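You operate a simulated robot arm through the tools that you are given. There is no shell and no other tool. Be economical: measure what you need, move in short steps, check, and stop when the job is done.

You are at the controls of a simulated robot arm. One attempt, no reset.

TASK
Pump brine into the drum till it stops at 3 litres.
Fine: couple the hose first; then pump off, pressure down to 0, relief valve shut, hose back on its stand.
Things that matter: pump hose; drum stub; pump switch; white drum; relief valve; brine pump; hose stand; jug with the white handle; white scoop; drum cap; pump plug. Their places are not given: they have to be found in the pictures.

Only the result counts: the job must be done as asked and must still hold three seconds after the hand-in. Knocking over, shifting, dropping, spilling or breaking anything else fails it.

THE ROBOT
A 7-joint arm with a two-finger parallel gripper, fixed in place. Base frame: the origin is at the foot of the arm, x ahead of it, y to its left, z up; the work surface is at about z = 66. Lengths are in cm, angles in rad, forces in N, time in s.
With the tool pointing down near the work surface it reaches from about 26 to 72 cm from the base axis. Its first joint turns from -2.007 to 2.007 rad. Payload 3.91 kg.
The tool frame sits at the grasp point between the pads (the TCP): z along the fingers, y along the line on which they close. The tips reach 3 cm beyond it. Largest opening 11 cm; finger width 2, thickness 1; the body of the gripper, 4.8 by 11.2 cm, starts 5.5 cm behind the TCP.
Orientation is told as [roll, pitch, yaw] about the base's x, y, z axes, in that order, counted from this pose: with the fingers straight down and closing along the base's y, the tool's x points along the base's -x, its y along +y and its z along -z.

THE INTERFACE
- The arm moves only by the tool drive_tool. Its argument "series" is a list of rows, each an object (a shift or turn left out is 0, a gripper value left out holds the last) with "translation": the shift along the tool's x, y, z in cm, a list of three; "turn": the turn, a rotation vector about the tool's x, y, z in degrees, a list of three; "fingers": the closure in counts, from 0 (fully open) to 255 (shut). In form: [{"translation": [x, y, z], "turn": [wx, wy, wz], "fingers": fingers}, ...]. A call has 1 to 20 rows; each row shifts and turns the commanded pose from where the row before left it, along the tool's axes as they then stand. Each row takes 0.2 s and may step no farther than 5 cm and 0.15 rad from the row before; otherwise, or with a gripper value out of range, the whole call is refused. Where a pose cannot be reached the arm comes as near as it can. A force on the tool above 60 N (or 10 N above the force at the start of the call, whichever is more), or a blocked arm, ends the call early, and 0.2 s more pass. The fingers move at their own pace (about 10.8 cm/s each) and stop on an object; they squeeze with about 21 N. The grip force told is the motor's: it shows also when the fingers shut on nothing. Time passes only in rows, and 0.2 s behind the last, so rows that do not move let the fingers close. It gives the time, the measured TCP pose, the force on the tool (base axes), the opening and the grip force at its end, in the units of the frame above (readings bear some noise), and new pictures: "pictures" is both (left out), scene, wrist or none.
- Cameras (640 x 400 px; columns grow to the right, rows downward): "scene" is fixed at [40.08, 49.99, 143.35]; the picture's right is [0.44, -0.90, 0.00], its down [-0.81, -0.39, -0.44] and it looks along [0.40, 0.19, -0.90] (base axes); focal length 214 px, centre (320, 200). "wrist" rides on the gripper at [-3.6, 0, -5.7] in the tool frame; the picture's right is [0.00, -1.00, 0.00], its down [0.97, 0.00, -0.24] and it looks along [0.24, 0.00, 0.97] (tool axes); focal length 218 px, centre (320, 200).
- move_column(by): slides the trunk up (or, below 0, down) by that many cm; the arm rides with it, the base frame stays. It gives what a move gives, with no picture.
- point_at(camera, pixels): for up to 12 pixels [column, row] of the newest picture of that camera ("zoom" is the newest enlarged one), the place [x, y, z] in the base frame of the surface seen there, good to about 0.3 cm. No time passes.
- enlarge(camera, box): a new picture of the part [left, top, right, bottom] of that camera's present view, enlarged. No time passes.
- sign_off(): hands the job in; it is judged then, once.

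Go step by step. Measure first, check grasps and placings, and put right what went wrong. The budget is 80 turns and 170 pictures, counting those below and the enlarged ones. Unless the task says otherwise, let go and move clear before handing in, and close with one line.

The tools are called as a command line: name --argument value ..., lists and objects as JSON in quotes. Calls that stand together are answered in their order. drive_tool: Moves the arm, as the interface text tells. Its arguments: {"type":"object","properties":{"series":{"type":"array","items":{"type":"object","properties":{"translation":{"type":"array","items":{"type":"number"}},"turn":{"type":"array","items":{"type":"number"}},"fingers":{"type":"number"}}}},"pictures":{"type":"string","enum":["both","scene","wrist","none"]}},"required":["series"]} The other tools are called the same way: move_column (by) slides the trunk up or down; point_at (camera, pixels) gives the place of the surface under pixels of a picture; enlarge (camera, box) takes an enlarged picture of a part of a camera's view; sign_off () hands the job in.

At the start:

```text
time: 0.0
tcp_pos: [25.24, 38.46, 112.09]
tool_rot: [0.001, 0.0, -0.001]
wrist_force: [0.5, 0.4, 0.6]
finger_gap: 11.01
finger_force: 0.1
trunk travel left (down, up): [-72.5, 26.5]
```

scene: 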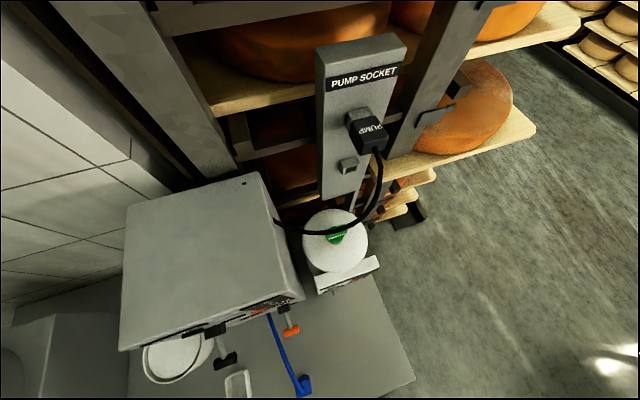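
wrist: 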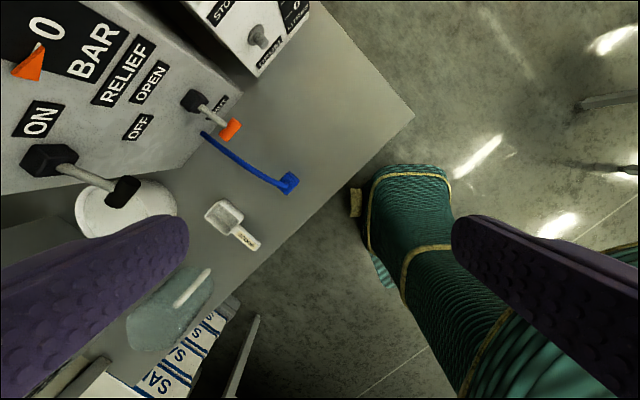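

The wrist view shows a pump box with gauge, ON/OFF switch (about 50,160), relief valve lever (215,115), and blue hose (250,165). I enlarge to understand it before moving.

enlarge --camera "wrist" --box '[0, 0, 320, 200]'

enlarge --camera "scene" --box '[110, 200, 430, 400]'

point_at --camera "wrist" --pixels '[[45, 160], [122, 190], [195, 100], [230, 129], [289, 183], [205, 135], [258, 38], [225, 215], [245, 237], [130, 210], [190, 285], [380, 120]]'

point_at --camera "scene" --pixels '[[335, 235], [350, 275], [370, 135], [302, 385], [290, 328], [225, 362], [270, 320], [175, 355], [345, 165], [300, 300], [125, 345], [340, 290]]'

```text
2.00 times, centred on (160, 100) of wrist
```

zoom: 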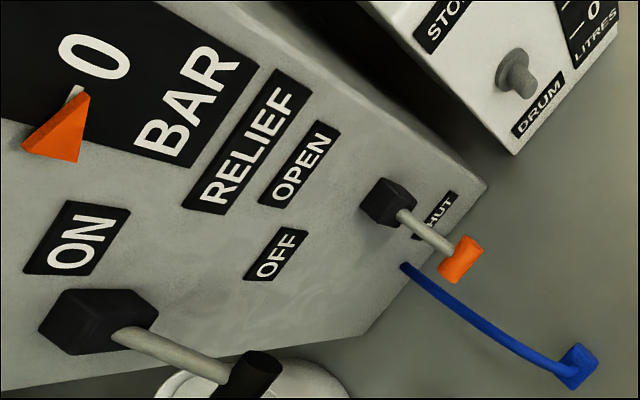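

```text
2.00 times, centred on (270, 300) of scene
```

zoom: 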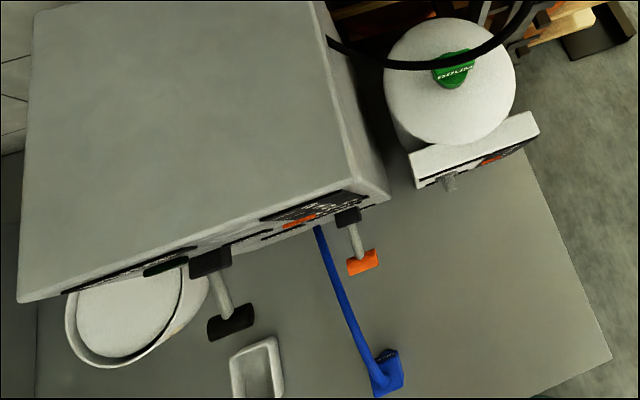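

```text
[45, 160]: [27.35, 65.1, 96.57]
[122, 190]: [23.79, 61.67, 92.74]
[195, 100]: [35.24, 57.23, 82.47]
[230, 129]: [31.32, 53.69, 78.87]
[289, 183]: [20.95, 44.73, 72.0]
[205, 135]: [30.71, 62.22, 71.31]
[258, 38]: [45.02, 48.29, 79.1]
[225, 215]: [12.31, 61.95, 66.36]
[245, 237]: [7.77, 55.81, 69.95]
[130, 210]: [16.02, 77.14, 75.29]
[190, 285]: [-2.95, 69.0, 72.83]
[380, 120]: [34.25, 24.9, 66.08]
```

```text
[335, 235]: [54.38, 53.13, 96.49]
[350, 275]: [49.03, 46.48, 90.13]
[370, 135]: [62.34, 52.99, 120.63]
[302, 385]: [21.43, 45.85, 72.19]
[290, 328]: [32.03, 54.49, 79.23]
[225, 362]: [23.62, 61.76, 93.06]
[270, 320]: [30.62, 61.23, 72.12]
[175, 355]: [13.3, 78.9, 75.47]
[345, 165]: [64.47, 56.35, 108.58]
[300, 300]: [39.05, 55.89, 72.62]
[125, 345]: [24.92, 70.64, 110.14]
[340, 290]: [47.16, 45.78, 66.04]
```

The hose runs from the pump's foot to a blue end near (21,45,72); I look closer at it and at the drum panel.

enlarge --camera "wrist" --box '[240, 150, 340, 212]'

enlarge --camera "wrist" --box '[170, 0, 330, 100]'

enlarge --camera "scene" --box '[270, 180, 398, 260]'

drive_tool --series '[{"translation": [-1, 1, -3]}, {"translation": [0, 0, 0], "turn": [0, 0, 8]}, {"turn": [0, 0, 8]}, {"turn": [0, 0, 8]}, {"turn": [0, 0, 8]}, {"turn": [0, 0, 8]}, {"turn": [0, -8, 0]}, {"turn": [0, -8, 0]}, {"turn": [0, -8, 0]}, {"turn": [0, -8, 0]}]'

```text
6.40 times, centred on (290, 181) of wrist
```

zoom: 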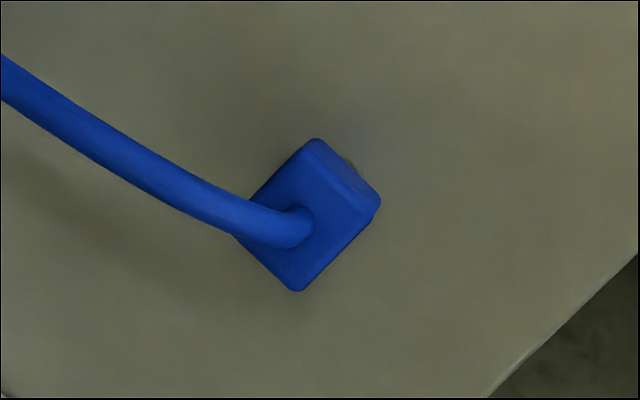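

```text
4.00 times, centred on (250, 50) of wrist
```

zoom: 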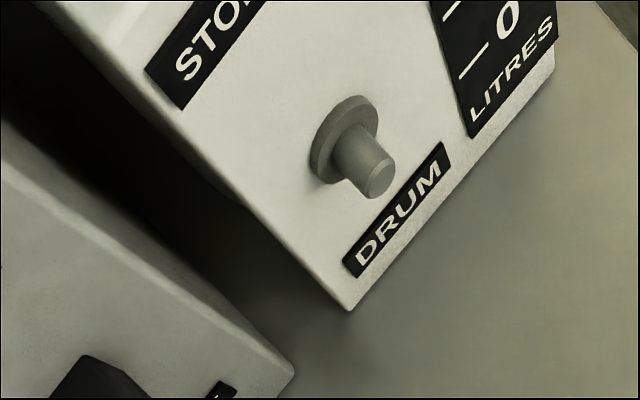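

```text
5.00 times, centred on (334, 220) of scene
```

zoom: 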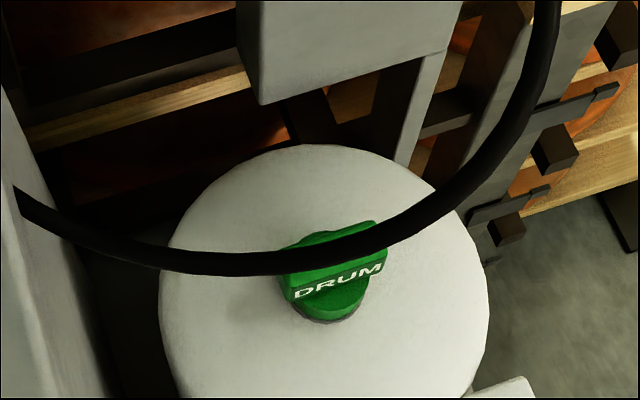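

```text
time: 2.2
tcp_pos: [26.21, 39.46, 115.05]
tool_rot: [0.0, -0.56, -0.698]
wrist_force: [0.3, 0.1, -0.2]
finger_gap: 11.02
finger_force: 0.0
trunk travel left (down, up): [-72.5, 26.5]
```

scene: 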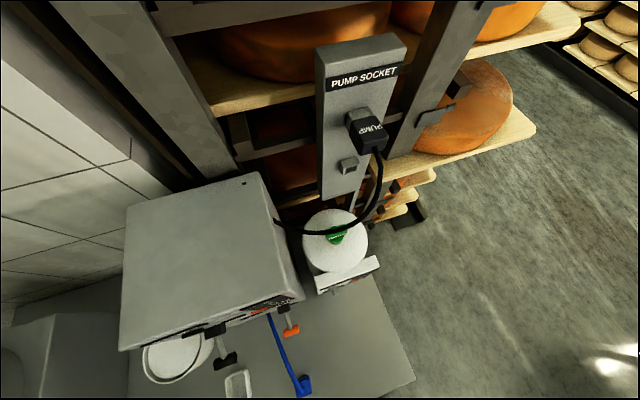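
wrist: 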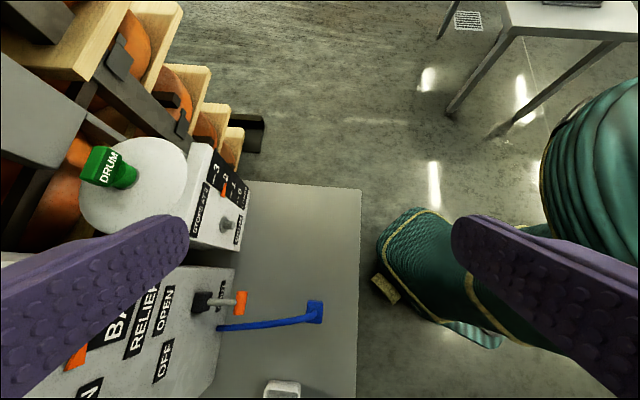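

The tilt went toward the floor side; the display on the drum (225,185) reads 3/2/1/0 with an orange marker and "STOPS AT 3". I undo it and yaw the other way to face the panels.

drive_tool --series '[{"turn": [0, 8, 0]}, {"turn": [0, 8, 0]}, {"turn": [0, 8, 0]}, {"turn": [0, 8, 0]}, {"turn": [0, 0, -8.5]}, {"turn": [0, 0, -8.5]}, {"turn": [0, 0, -8.5]}, {"turn": [0, 0, -8.5]}, {"turn": [0, 0, -8.5]}, {"turn": [0, 0, -8.5]}, {"turn": [0, 0, -8.5]}, {"turn": [0, 0, -8.5]}, {"turn": [0, 0, -8.5]}, {"turn": [0, 0, -8.5]}, {"turn": [0, -8, 0], "translation": [5, 0, 0]}, {"turn": [0, -8, 0], "translation": [4, 0, 0]}, {"turn": [0, -8, 0]}, {"turn": [0, -8, 0]}]'

```text
time: 6.0
tcp_pos: [19.69, 33.06, 114.56]
tool_rot: [0.0, -0.56, 0.787]
wrist_force: [-0.6, -0.4, -0.5]
finger_gap: 10.98
finger_force: 0.1
trunk travel left (down, up): [-72.5, 26.5]
```

scene: 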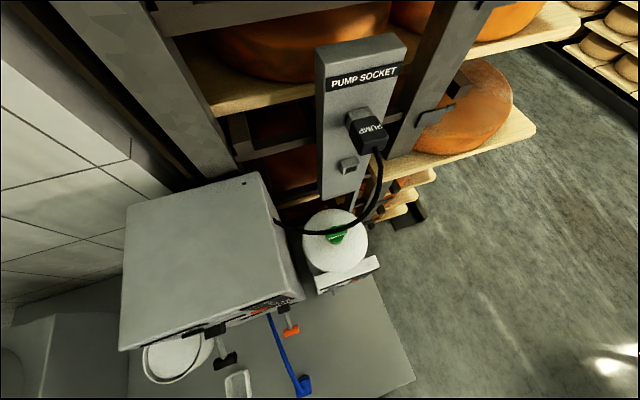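
wrist: 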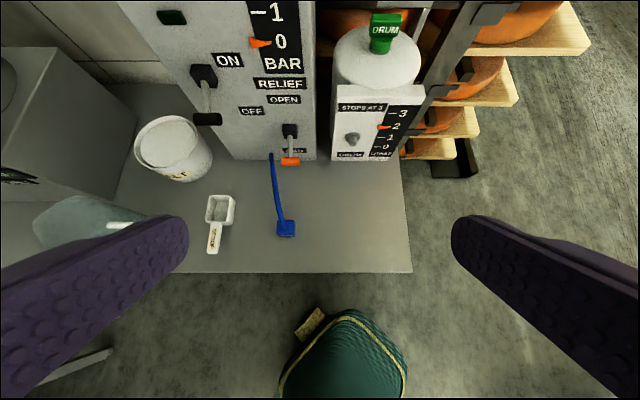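

Now the panels are readable: the drum display (395,125) and pump face (270,60). I zoom for details.

enlarge --camera "wrist" --box '[320, 70, 448, 170]'

enlarge --camera "wrist" --box '[150, 0, 330, 112]'

enlarge --camera "wrist" --box '[240, 110, 340, 250]'

enlarge --camera "scene" --box '[300, 40, 420, 220]'

point_at --camera "wrist" --pixels '[[203, 75], [207, 119], [289, 131], [291, 161], [285, 228], [273, 158], [350, 140], [373, 155], [340, 155], [345, 95], [405, 95], [300, 20]]'

point_at --camera "wrist" --pixels '[[345, 320], [310, 320], [240, 100], [300, 100], [220, 210], [212, 240], [410, 270], [170, 140]]'

```text
4.00 times, centred on (384, 120) of wrist
```

zoom: 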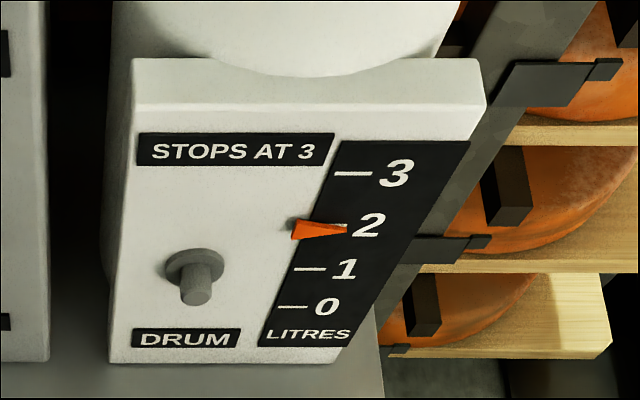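

```text
3.56 times, centred on (240, 56) of wrist
```

zoom: 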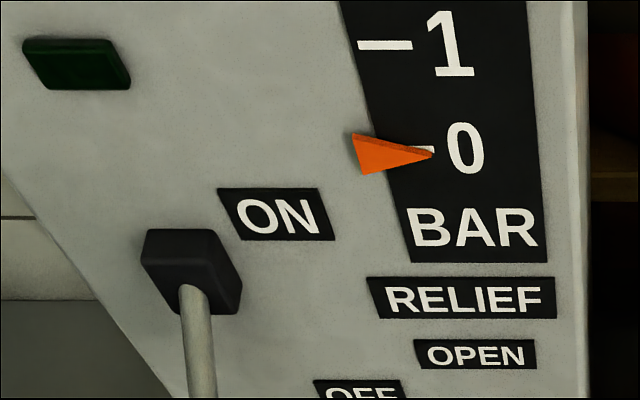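

```text
2.86 times, centred on (290, 180) of wrist
```

zoom: 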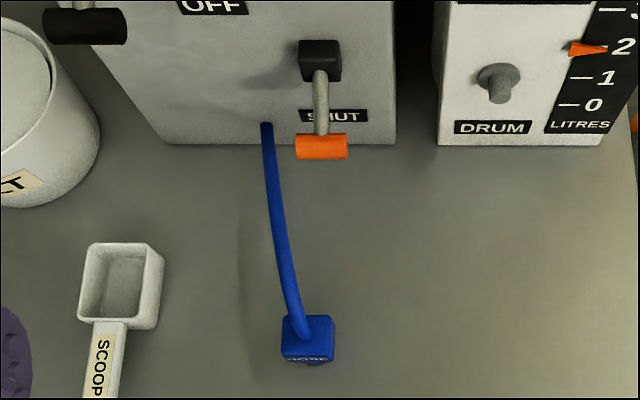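

```text
2.22 times, centred on (360, 130) of scene
```

zoom: 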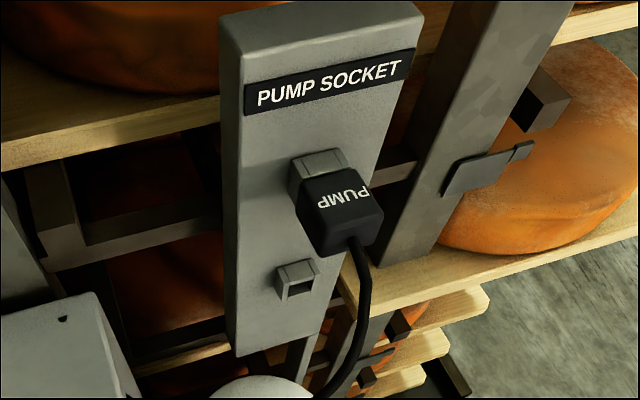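

```text
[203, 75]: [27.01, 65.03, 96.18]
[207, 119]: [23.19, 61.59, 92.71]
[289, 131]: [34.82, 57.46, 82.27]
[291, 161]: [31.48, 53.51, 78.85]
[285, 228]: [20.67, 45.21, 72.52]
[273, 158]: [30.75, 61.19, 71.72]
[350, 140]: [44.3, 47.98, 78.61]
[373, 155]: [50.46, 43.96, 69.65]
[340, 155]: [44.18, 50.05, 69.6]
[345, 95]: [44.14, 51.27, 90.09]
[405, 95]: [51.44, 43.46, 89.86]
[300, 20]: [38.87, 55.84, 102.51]
```

```text
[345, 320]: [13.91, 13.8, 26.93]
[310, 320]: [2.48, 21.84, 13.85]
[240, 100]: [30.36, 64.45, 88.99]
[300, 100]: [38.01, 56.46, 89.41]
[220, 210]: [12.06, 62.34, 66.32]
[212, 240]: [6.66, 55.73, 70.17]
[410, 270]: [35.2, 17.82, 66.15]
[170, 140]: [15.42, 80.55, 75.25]
```

Plan is clear: the display now shows 2 litres, pressure 0, switch down (OFF), relief down (SHUT). I go lower for an oblique close look at the blue hose end around (285,228).

drive_tool --series '[{"translation": [2.8, 1.1, 2.8]}, {"translation": [2.8, 1.1, 2.8]}, {"translation": [2.8, 1.1, 2.8]}, {"translation": [2.8, 1.1, 2.8]}, {"translation": [2.8, 1.1, 2.8]}, {"translation": [2.8, 1.1, 2.8]}, {"translation": [2.5, 1, 2.5]}, {"turn": [0, -8, 0]}, {"turn": [0, -8, 0]}, {"turn": [0, -8, 0]}, {"turn": [0, -8, 0]}]'

```text
time: 8.4
tcp_pos: [10.94, 38.35, 88.64]
tool_rot: [-0.005, -1.113, 0.794]
wrist_force: [-0.6, -0.3, 0.7]
finger_gap: 11.03
finger_force: 0.1
out of reach, approached as far as the arm can: row 2, 3, 4, 11
trunk travel left (down, up): [-72.5, 26.5]
```

scene: 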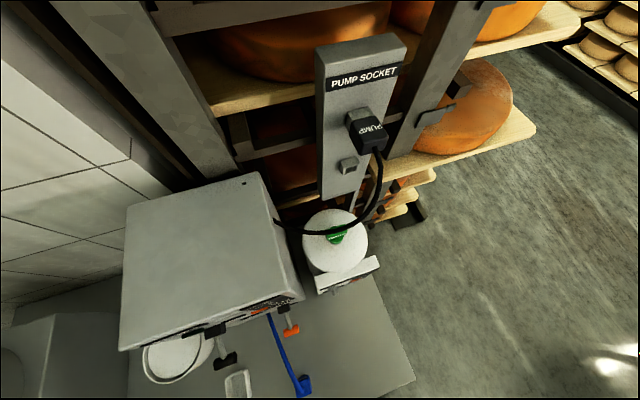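
wrist: 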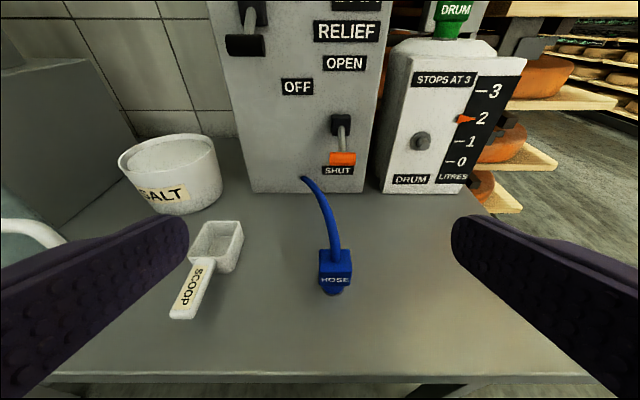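

enlarge --camera "wrist" --box '[285, 220, 385, 310]'

enlarge --camera "wrist" --box '[380, 100, 480, 190]'

point_at --camera "wrist" --pixels '[[335, 280], [323, 252], [349, 252], [336, 290], [421, 142], [415, 130], [410, 150], [321, 270], [350, 270], [335, 253], [338, 230], [325, 195]]'

point_at --camera "wrist" --pixels '[[342, 158], [330, 159], [354, 159], [340, 125], [342, 140], [245, 44], [228, 44], [263, 44], [254, 10], [330, 90]]'

```text
4.44 times, centred on (335, 265) of wrist
```

zoom: 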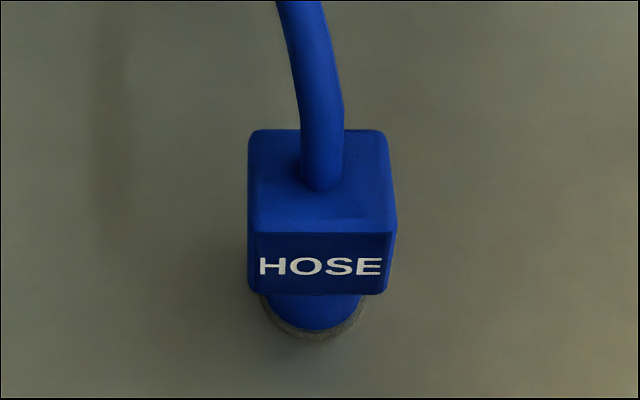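

```text
4.44 times, centred on (430, 145) of wrist
```

zoom: 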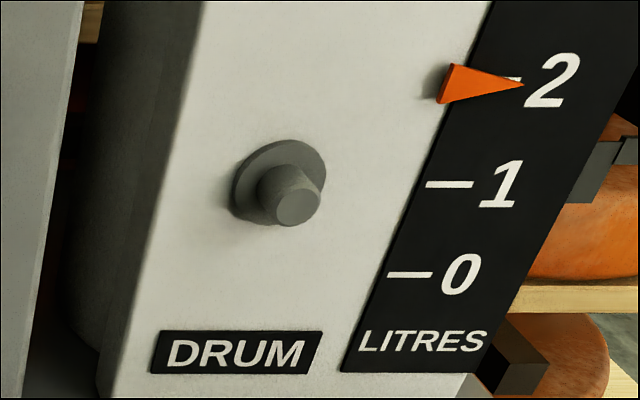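

```text
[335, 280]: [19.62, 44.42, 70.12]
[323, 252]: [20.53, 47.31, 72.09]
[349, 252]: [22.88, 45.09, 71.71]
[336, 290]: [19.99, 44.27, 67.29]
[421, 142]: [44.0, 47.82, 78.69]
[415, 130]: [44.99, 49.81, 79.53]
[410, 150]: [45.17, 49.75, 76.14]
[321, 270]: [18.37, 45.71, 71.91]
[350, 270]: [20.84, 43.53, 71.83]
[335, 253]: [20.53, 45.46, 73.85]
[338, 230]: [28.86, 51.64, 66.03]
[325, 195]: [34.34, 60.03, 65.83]
```

```text
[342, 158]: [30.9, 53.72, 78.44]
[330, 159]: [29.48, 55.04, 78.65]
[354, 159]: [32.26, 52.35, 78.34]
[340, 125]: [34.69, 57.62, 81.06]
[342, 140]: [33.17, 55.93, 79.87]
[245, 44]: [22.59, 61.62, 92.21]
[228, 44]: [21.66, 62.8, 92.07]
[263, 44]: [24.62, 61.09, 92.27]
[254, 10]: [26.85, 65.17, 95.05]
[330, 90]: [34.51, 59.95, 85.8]
```

The hose end is a 3.3 cm square block centred near (20.65,45.4), top z≈72, nose down on a low stand, hose leaving from the top; the stub is horizontal on the drum panel. I straighten the tool to vertical and go above the block.

drive_tool --series '[{"turn": [0, 8, 0]}, {"turn": [0, 8, 0]}, {"turn": [0, 8, 0]}, {"turn": [0, 8, 0]}, {"turn": [0, 8, 0]}, {"turn": [0, 8, 0]}, {"turn": [0, 8, 0]}, {"turn": [0, 8, 0]}, {"translation": [-4, -0.6, 0]}, {"translation": [-4, -0.6, 0]}, {"translation": [-3.8, -0.6, 4]}]' --pictures "wrist"

```text
refused: row 11 steps farther than a row can; nothing moved
```

drive_tool --series '[{"turn": [0, 8, 0]}, {"turn": [0, 8, 0]}, {"turn": [0, 8, 0]}, {"turn": [0, 8, 0]}, {"turn": [0, 8, 0]}, {"turn": [0, 8, 0]}, {"turn": [0, 8, 0]}, {"turn": [0, 8, 0]}, {"translation": [-4, -0.6, 0]}, {"translation": [-4, -0.6, 0]}, {"translation": [-3.8, -0.6, 0]}, {"translation": [0, 0, 3]}]' --pictures "wrist"

```text
time: 11.0
tcp_pos: [20.37, 45.66, 85.79]
tool_rot: [-0.001, -0.001, 0.786]
wrist_force: [-0.2, 0.6, -0.6]
finger_gap: 11.0
finger_force: 0.0
trunk travel left (down, up): [-72.5, 26.5]
```

wrist: 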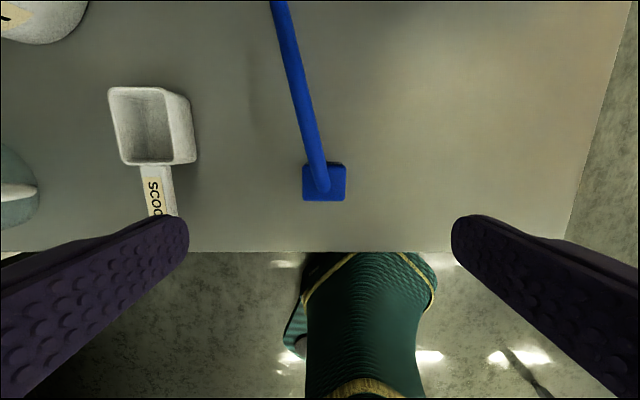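

enlarge --camera "wrist" --box '[285, 145, 365, 215]'

point_at --camera "wrist" --pixels '[[306, 170], [343, 170], [343, 197], [306, 197], [325, 196], [305, 185], [344, 185]]'

```text
5.71 times, centred on (325, 180) of wrist
```

zoom: 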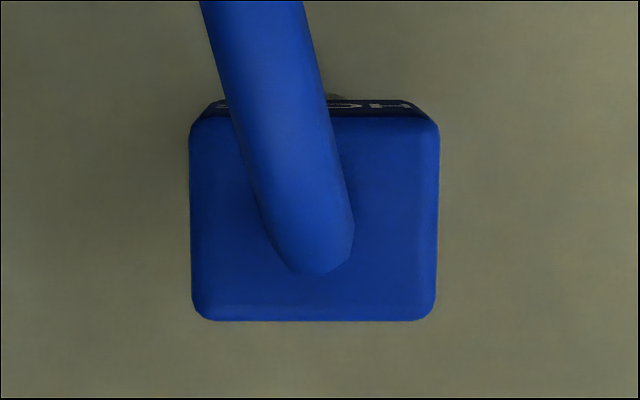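

```text
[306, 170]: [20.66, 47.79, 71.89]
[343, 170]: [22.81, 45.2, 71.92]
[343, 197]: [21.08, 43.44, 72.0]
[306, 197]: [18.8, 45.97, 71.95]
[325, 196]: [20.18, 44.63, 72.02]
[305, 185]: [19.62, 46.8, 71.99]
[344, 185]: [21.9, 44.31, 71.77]
```

Block centre is at about (20.85,45.62), aligned with the fingers. I centre, descend to z≈71 and grip.

drive_tool --series '[{"translation": [-0.33, -0.34, 2]}, {"translation": [0, 0, 4]}, {"translation": [0, 0, 4]}, {"translation": [0, 0, 3]}, {"translation": [0, 0, 1.8]}, {"fingers": 255}, {}, {}, {}]' --pictures "both"

```text
time: 13.0
tcp_pos: [21.07, 45.71, 70.51]
tool_rot: [0.001, 0.001, 0.787]
wrist_force: [-6.6, 7.1, 0.2]
finger_gap: 3.94
finger_force: 21.5
trunk travel left (down, up): [-72.5, 26.5]
```

scene: 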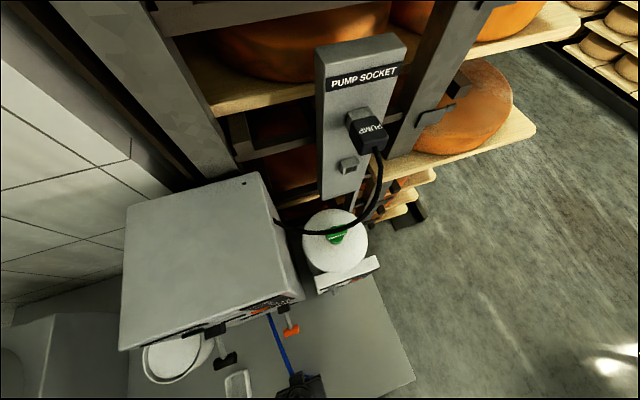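
wrist: 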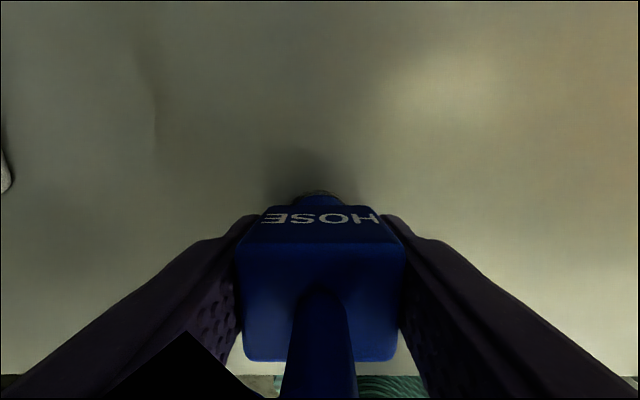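

Gripped (gap 3.94). I lift slowly and straight up to clear the stand.

drive_tool --series '[{"translation": [0, 0.1, -0.7]}, {"translation": [0, 0.1, -1]}, {"translation": [0, 0, -2]}, {"translation": [0, 0, -3]}, {"translation": [0, 0, -3]}]' --pictures "both"

```text
time: 14.2
tcp_pos: [21.01, 45.46, 80.51]
tool_rot: [-0.001, 0.004, 0.785]
wrist_force: [-0.1, -0.7, -0.8]
finger_gap: 3.95
finger_force: 21.1
trunk travel left (down, up): [-72.5, 26.5]
```

scene: 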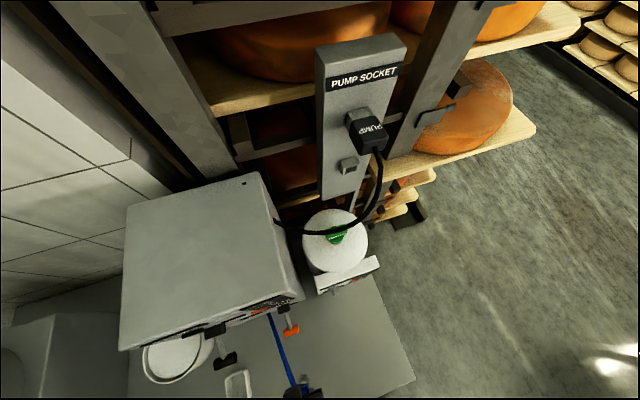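
wrist: 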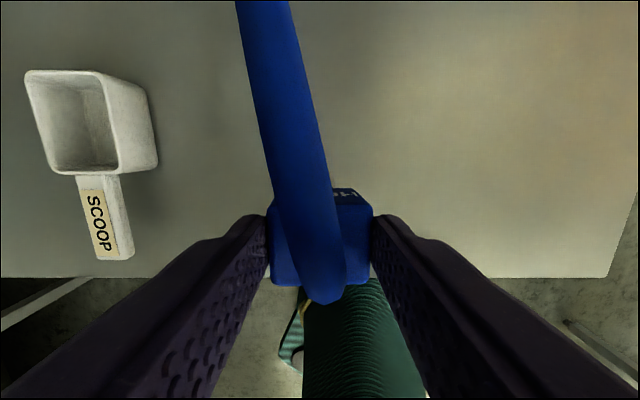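

The block looks smaller (270–372 px wide), so it may have slipped toward the finger tips while leaving the stand. Checking.

enlarge --camera "wrist" --box '[240, 160, 400, 320]'

enlarge --camera "scene" --box '[240, 300, 360, 400]'

point_at --camera "wrist" --pixels '[[285, 270], [355, 270], [358, 225], [281, 225], [315, 240], [348, 193], [360, 195]]'

```text
2.50 times, centred on (320, 240) of wrist
```

zoom: 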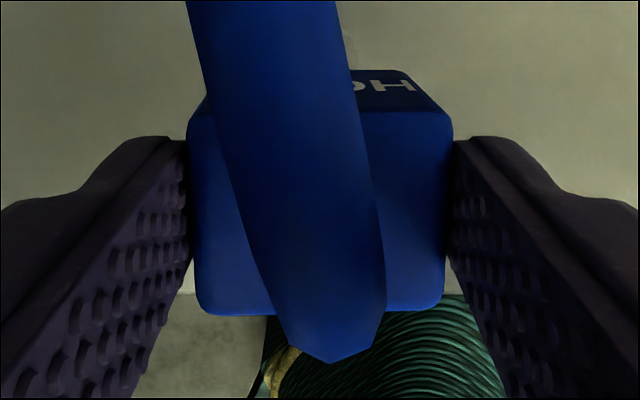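

```text
4.00 times, centred on (300, 350) of scene
```

zoom: 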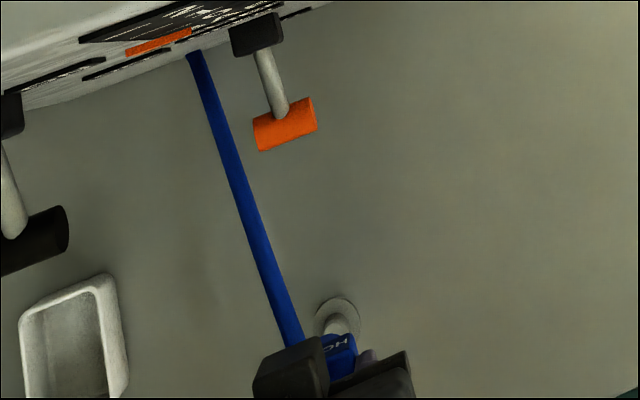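

```text
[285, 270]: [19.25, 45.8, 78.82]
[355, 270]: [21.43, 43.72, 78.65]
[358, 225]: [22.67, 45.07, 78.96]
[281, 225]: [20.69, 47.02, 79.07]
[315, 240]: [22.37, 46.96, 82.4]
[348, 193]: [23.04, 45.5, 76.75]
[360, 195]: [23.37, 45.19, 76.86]
```

The block came off the peg but slipped: its top is ~1.7 cm below the TCP, held only by the tips. I'll press its nose on the bare table beside the stand to push it back into the grip.

drive_tool --series '[{"translation": [-3, -2, 0]}, {"translation": [0, -2.5, 0]}, {"translation": [0, 0, 2.5]}, {"translation": [0, 0, 2.5]}, {"translation": [0, 0, 1]}, {"translation": [0, 0, 0.5]}, {"translation": [0, 0, 0.5]}, {"translation": [0, 0, 0.4]}, {"translation": [0, 0, 0.4]}, {"translation": [0, 0, 0.4]}]' --pictures "wrist"

```text
time: 16.4
tcp_pos: [26.12, 44.36, 72.44]
tool_rot: [0.0, -0.004, 0.786]
wrist_force: [-0.2, 4.6, 17.8]
finger_gap: 3.94
finger_force: 20.8
trunk travel left (down, up): [-72.5, 26.5]
```

wrist: 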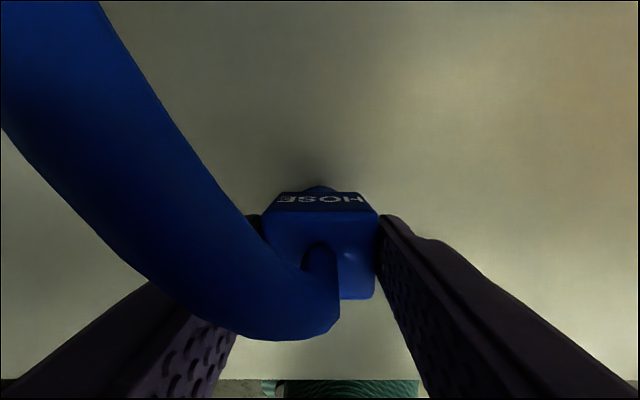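

Pressing works (18 N, block seems to move in). I continue 1.5 cm further.

drive_tool --series '[{"translation": [0, 0, 0.4]}, {"translation": [0, 0, 0.4]}, {"translation": [0, 0, 0.4]}, {"translation": [0, 0, 0.3]}, {"translation": [0, 0, -0.5]}, {"translation": [0, 0, -2]}, {"translation": [0, 0, -3]}, {"translation": [0, 0, -3]}]' --pictures "wrist"

```text
time: 18.2
tcp_pos: [26.14, 44.12, 79.24]
tool_rot: [-0.001, 0.0, 0.786]
wrist_force: [0.2, 0.1, -0.7]
finger_gap: 3.94
finger_force: 21.0
trunk travel left (down, up): [-72.5, 26.5]
```

wrist: 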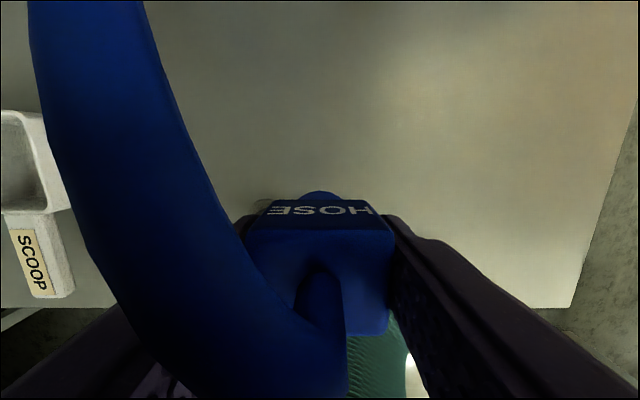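

The block is back well inside the grip (about 148 px wide). I now shift toward the drum axis and pitch the tool to horizontal so the nose faces the stub.

drive_tool --series '[{"translation": [0, -3.3, -1]}, {"translation": [0, -3.3, 0]}, {"translation": [0, -3.3, 0]}, {"turn": [0, -8.2, 0]}, {"turn": [0, -8.2, 0]}, {"turn": [0, -8.2, 0]}, {"turn": [0, -8.2, 0]}, {"turn": [0, -8.2, 0]}, {"turn": [0, -8.2, 0]}, {"turn": [0, -8.2, 0]}, {"turn": [0, -8.2, 0]}, {"turn": [0, -8.2, 0]}, {"turn": [0, -8.2, 0]}, {"turn": [0, -8, 0]}]' --pictures "both"

```text
time: 21.2
tcp_pos: [33.03, 37.53, 80.49]
tool_rot: [-2.983, -1.567, -2.511]
wrist_force: [0.7, -0.2, -0.7]
finger_gap: 3.93
finger_force: 21.1
trunk travel left (down, up): [-72.5, 26.5]
```

scene: 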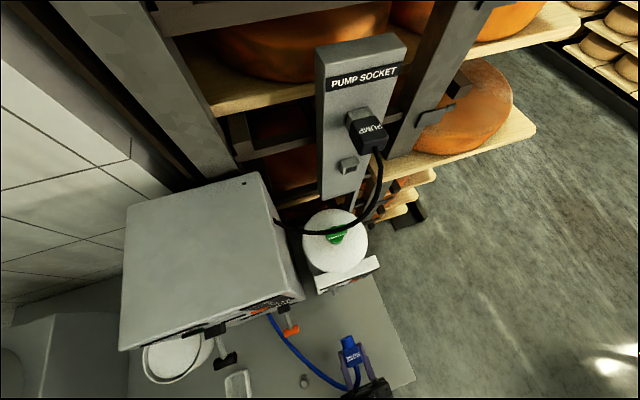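
wrist: 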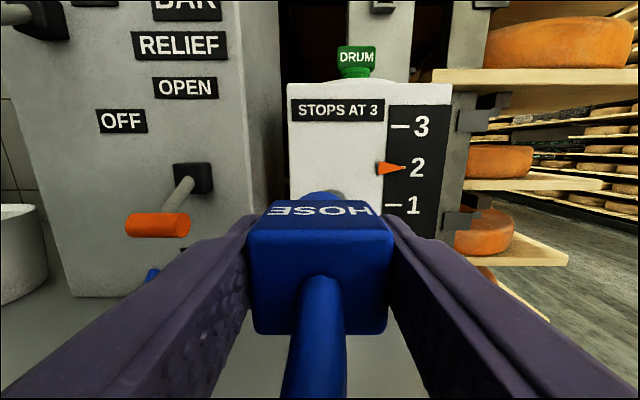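

The tool is horizontal and facing the drum; the stub is hidden behind the block. I raise the tool 8 cm to measure the stub precisely.

drive_tool --series '[{"translation": [-4, 0, 0]}, {"translation": [-4, 0, 0]}]' --pictures "wrist"

```text
time: 21.8
tcp_pos: [33.38, 37.4, 88.26]
tool_rot: [-1.056, -1.57, 1.84]
wrist_force: [0.3, 0.0, -0.6]
finger_gap: 3.97
finger_force: 21.0
trunk travel left (down, up): [-72.5, 26.5]
```

wrist: 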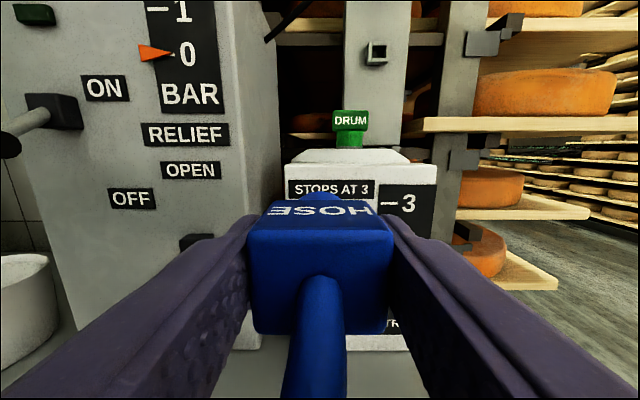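

Going below instead: at z≈75 the stub should show above the block.

drive_tool --series '[{"translation": [4.5, 0, 0]}, {"translation": [4.5, 0, 0]}, {"translation": [4.5, 0, 0]}]' --pictures "wrist"

enlarge --camera "wrist" --box '[270, 130, 370, 210]'

```text
time: 22.6
tcp_pos: [33.19, 37.46, 76.2]
tool_rot: [3.098, -1.559, -2.311]
wrist_force: [-9.4, -15.8, 35.1]
finger_gap: 3.96
finger_force: 21.2
trunk travel left (down, up): [-72.5, 26.5]
stopped in row 3: the force on the tool passed its limit (the readings are from after the stop); the commanded pose is now the measured one
```

wrist: 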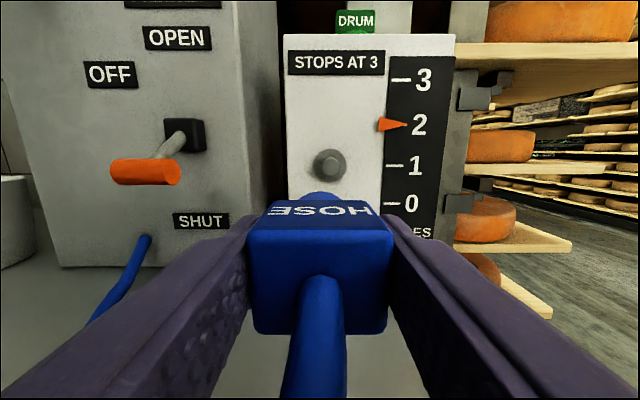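

```text
5.00 times, centred on (320, 170) of wrist
```

zoom: 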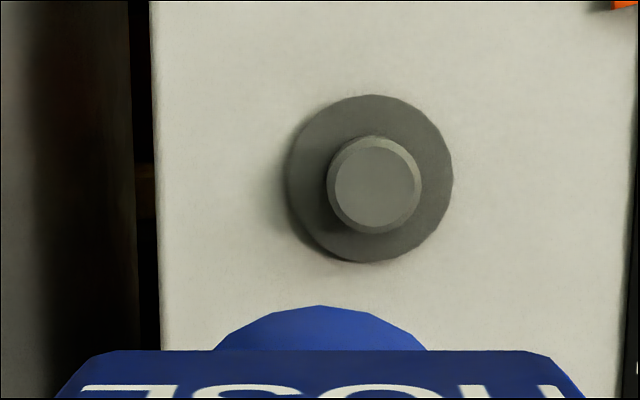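

A contact from below stopped at z≈76 (wrist body touching the table edge likely), so I'll raise at once; the stub tip is seen at (331,167). Measure it.

point_at --camera "wrist" --pixels '[[331, 167], [329, 169], [333, 165], [318, 165], [342, 163], [330, 151], [292, 120], [376, 160], [320, 194]]'

drive_tool --series '[{"translation": [-1.5, 0, 0]}, {}]' --pictures "both"

```text
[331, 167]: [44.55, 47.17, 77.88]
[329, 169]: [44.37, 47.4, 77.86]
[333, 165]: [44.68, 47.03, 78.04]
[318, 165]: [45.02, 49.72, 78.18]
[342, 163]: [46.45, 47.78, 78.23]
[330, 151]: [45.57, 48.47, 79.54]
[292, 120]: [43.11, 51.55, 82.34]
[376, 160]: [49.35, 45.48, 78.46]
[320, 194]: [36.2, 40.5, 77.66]
```

```text
time: 23.2
tcp_pos: [33.35, 37.45, 77.45]
tool_rot: [2.935, -1.557, -2.147]
wrist_force: [0.9, 0.5, -0.4]
finger_gap: 3.92
finger_force: 21.1
trunk travel left (down, up): [-72.5, 26.5]
```

scene: 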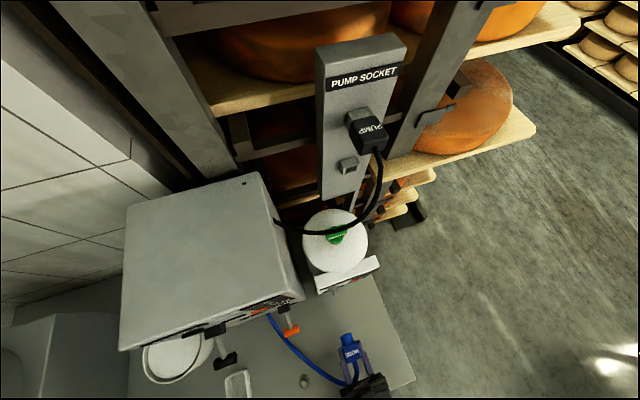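
wrist: 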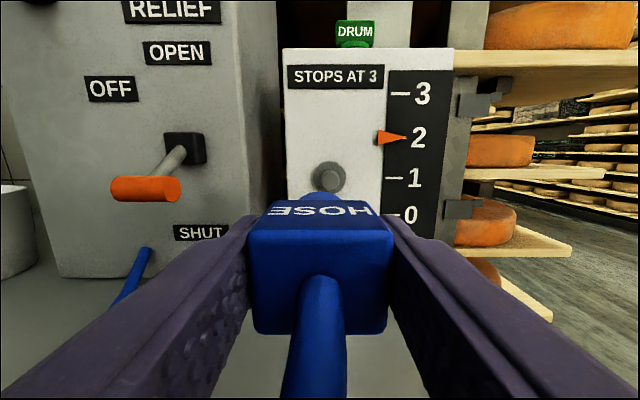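

Stub axis is at t offset +0.95 cm to the tool's right and z≈78.0. I align laterally and vertically, then advance to just short of the stub.

drive_tool --series '[{"translation": [-0.55, -0.95, 0], "turn": [0, 0.8, 0]}, {"translation": [0, 0, 3]}, {"translation": [0, 0, 3]}, {"translation": [0, 0, 2]}]' --pictures "both"

enlarge --camera "scene" --box '[300, 240, 400, 400]'

enlarge --camera "wrist" --box '[260, 130, 400, 240]'

```text
time: 24.2
tcp_pos: [39.62, 42.48, 78.01]
tool_rot: [0.527, -1.569, 0.259]
wrist_force: [0.0, -0.4, -0.4]
finger_gap: 3.97
finger_force: 21.4
trunk travel left (down, up): [-72.5, 26.5]
```

scene: 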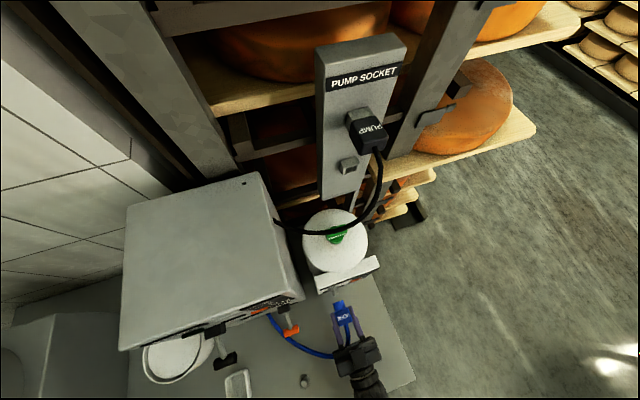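
wrist: 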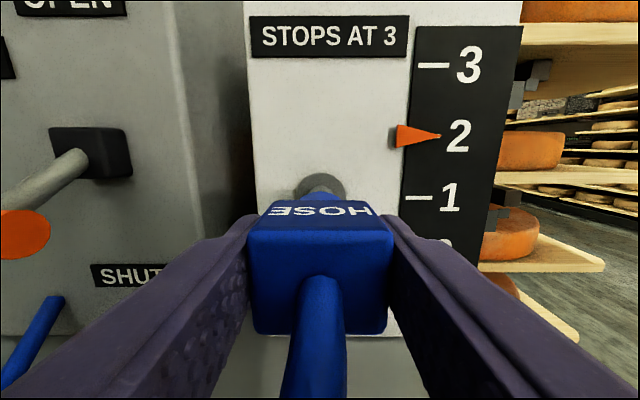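

```text
2.50 times, centred on (350, 320) of scene
```

zoom: 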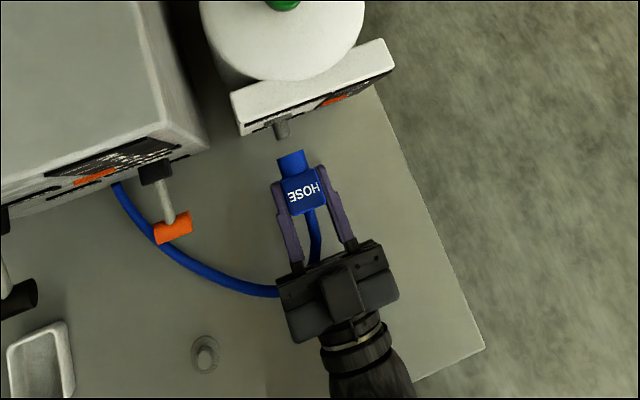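

```text
3.64 times, centred on (330, 185) of wrist
```

zoom: 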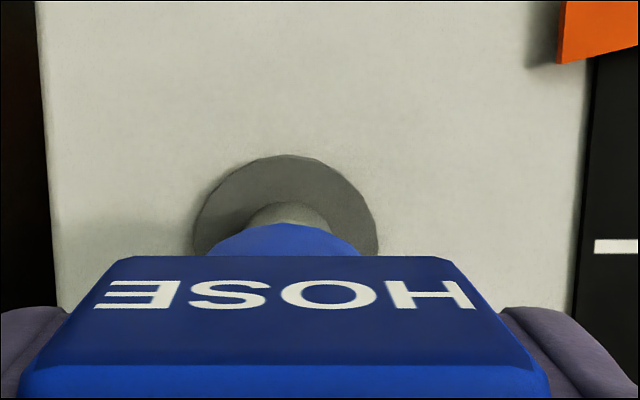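

Nose and stub line up laterally (zoom x≈285 both) and nearly vertically. I push on slowly.

drive_tool --series '[{"translation": [-0.1, -0.03, 1]}, {"translation": [0, 0, 0.6]}, {"translation": [0, 0, 0.4]}, {"translation": [0, 0, 0.4]}, {"translation": [0, 0, 0.4]}, {"translation": [0, 0, 0.4]}]' --pictures "wrist"

enlarge --camera "scene" --box '[300, 240, 400, 340]'

```text
time: 25.6
tcp_pos: [41.93, 44.75, 78.08]
tool_rot: [0.797, -1.567, -0.008]
wrist_force: [-0.3, 0.1, -0.2]
finger_gap: 3.93
finger_force: 20.8
trunk travel left (down, up): [-72.5, 26.5]
```

wrist: 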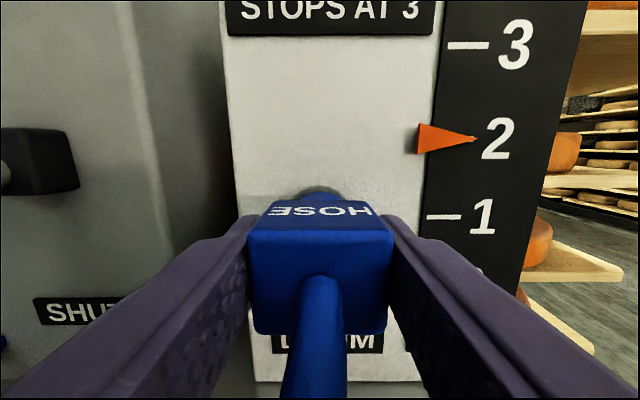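

```text
4.00 times, centred on (350, 290) of scene
```

zoom: 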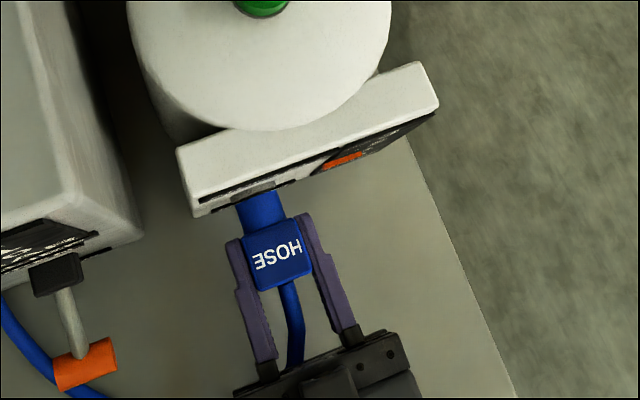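

No force and the nose is swallowing the stub (wrist view, flange at (320,188)). I continue until seated.

drive_tool --series '[{"translation": [0, 0, 0.3]}, {"translation": [0, 0, 0.3]}, {"translation": [0, 0, 0.3]}, {"translation": [0, 0, 0.3]}]' --pictures "wrist"

enlarge --camera "wrist" --box '[260, 130, 400, 240]'

```text
time: 26.6
tcp_pos: [42.66, 45.41, 77.91]
tool_rot: [0.396, -1.565, 0.392]
wrist_force: [-11.8, -13.1, -1.0]
finger_gap: 3.99
finger_force: 21.2
trunk travel left (down, up): [-72.5, 26.5]
```

wrist: 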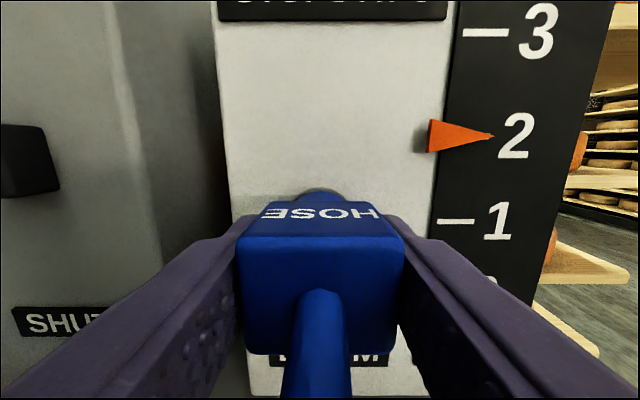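

```text
3.64 times, centred on (330, 185) of wrist
```

zoom: 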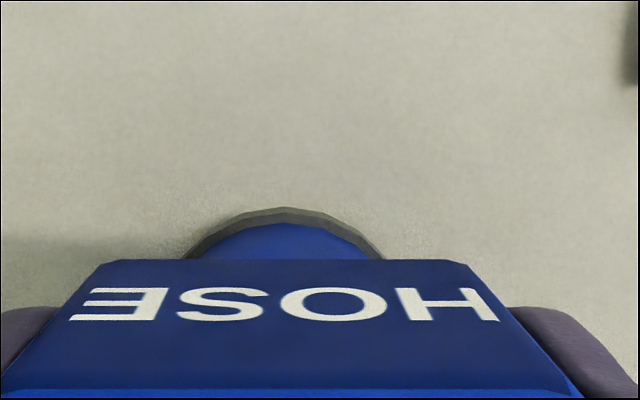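

Seated on the flange with ~18 N, nose flush. I release and back off, then rise, checking that the block stays.

drive_tool --series '[{"fingers": 120}, {}, {"fingers": 60}, {}, {"translation": [0, 0, -2]}, {"translation": [0, 0, -2]}, {"translation": [0, 0, -2]}, {"translation": [-3, 0, -1]}, {"translation": [-4, 0, -1]}]' --pictures "both"

enlarge --camera "scene" --box '[240, 240, 400, 400]'

```text
time: 28.6
tcp_pos: [37.13, 40.06, 85.15]
tool_rot: [0.696, -1.566, 0.09]
wrist_force: [-0.3, 1.1, -0.1]
finger_gap: 8.42
finger_force: 0.0
trunk travel left (down, up): [-72.5, 26.5]
```

scene: 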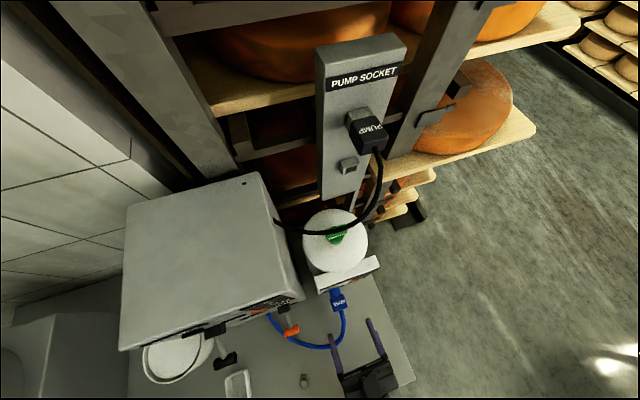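
wrist: 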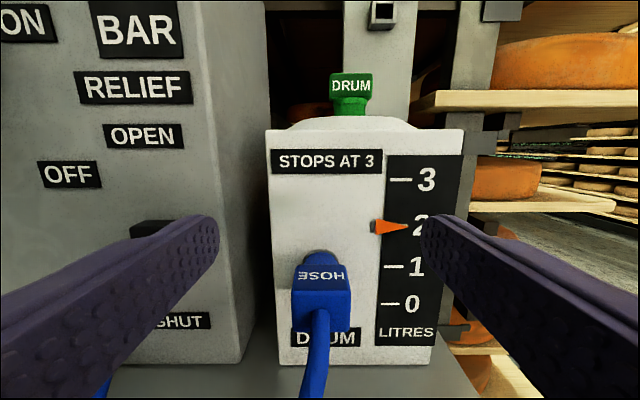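

```text
2.50 times, centred on (320, 320) of scene
```

zoom: 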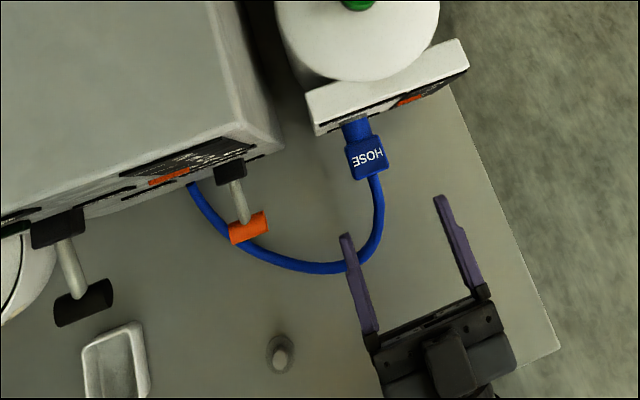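

The hose holds on the stub on its own. Now the switch: its bar is at about (22.8,61.8,92.2); I close the fingers and move sideways to in front of and below it.

drive_tool --series '[{"translation": [-4.4, 0, -1], "fingers": 255}, {"translation": [0, 0, -4]}, {"translation": [0, 4.5, 0]}, {"translation": [0, 4.5, 0]}, {"translation": [0, 4.5, 0]}, {"translation": [0, 4.5, 0]}, {"translation": [0, 4.5, 0]}, {"translation": [0, 3, 0]}]' --pictures "both"

```text
time: 30.4
tcp_pos: [15.54, 54.52, 89.72]
tool_rot: [0.345, -1.566, 0.441]
wrist_force: [-0.1, 0.4, -1.1]
finger_gap: 0.0
finger_force: 20.8
trunk travel left (down, up): [-72.5, 26.5]
```

scene: 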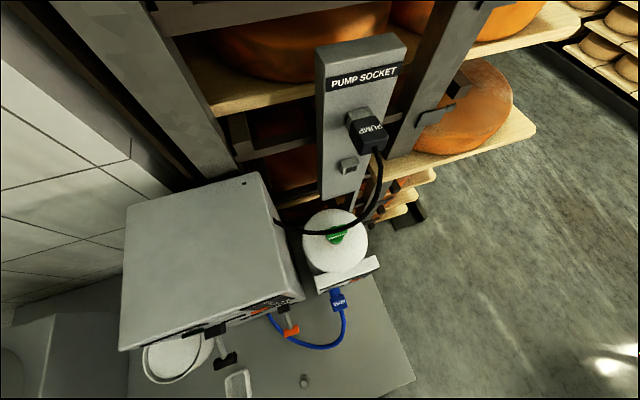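
wrist: 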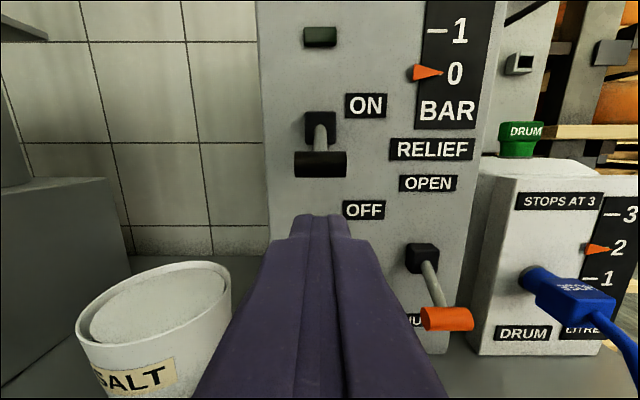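

point_at --camera "wrist" --pixels '[[320, 158], [320, 172], [298, 164], [343, 164], [320, 125], [320, 140], [280, 130], [420, 255], [445, 318]]'

enlarge --camera "wrist" --box '[270, 10, 370, 190]'

```text
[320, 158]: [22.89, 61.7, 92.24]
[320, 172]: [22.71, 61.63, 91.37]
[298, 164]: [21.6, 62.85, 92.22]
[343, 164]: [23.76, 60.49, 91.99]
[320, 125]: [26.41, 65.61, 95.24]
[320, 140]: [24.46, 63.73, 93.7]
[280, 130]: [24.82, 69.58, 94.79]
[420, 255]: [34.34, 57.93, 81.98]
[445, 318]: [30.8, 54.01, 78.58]
```

```text
2.22 times, centred on (320, 100) of wrist
```

zoom: 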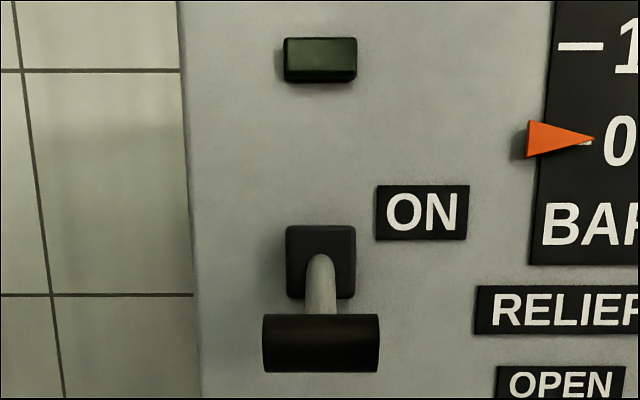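

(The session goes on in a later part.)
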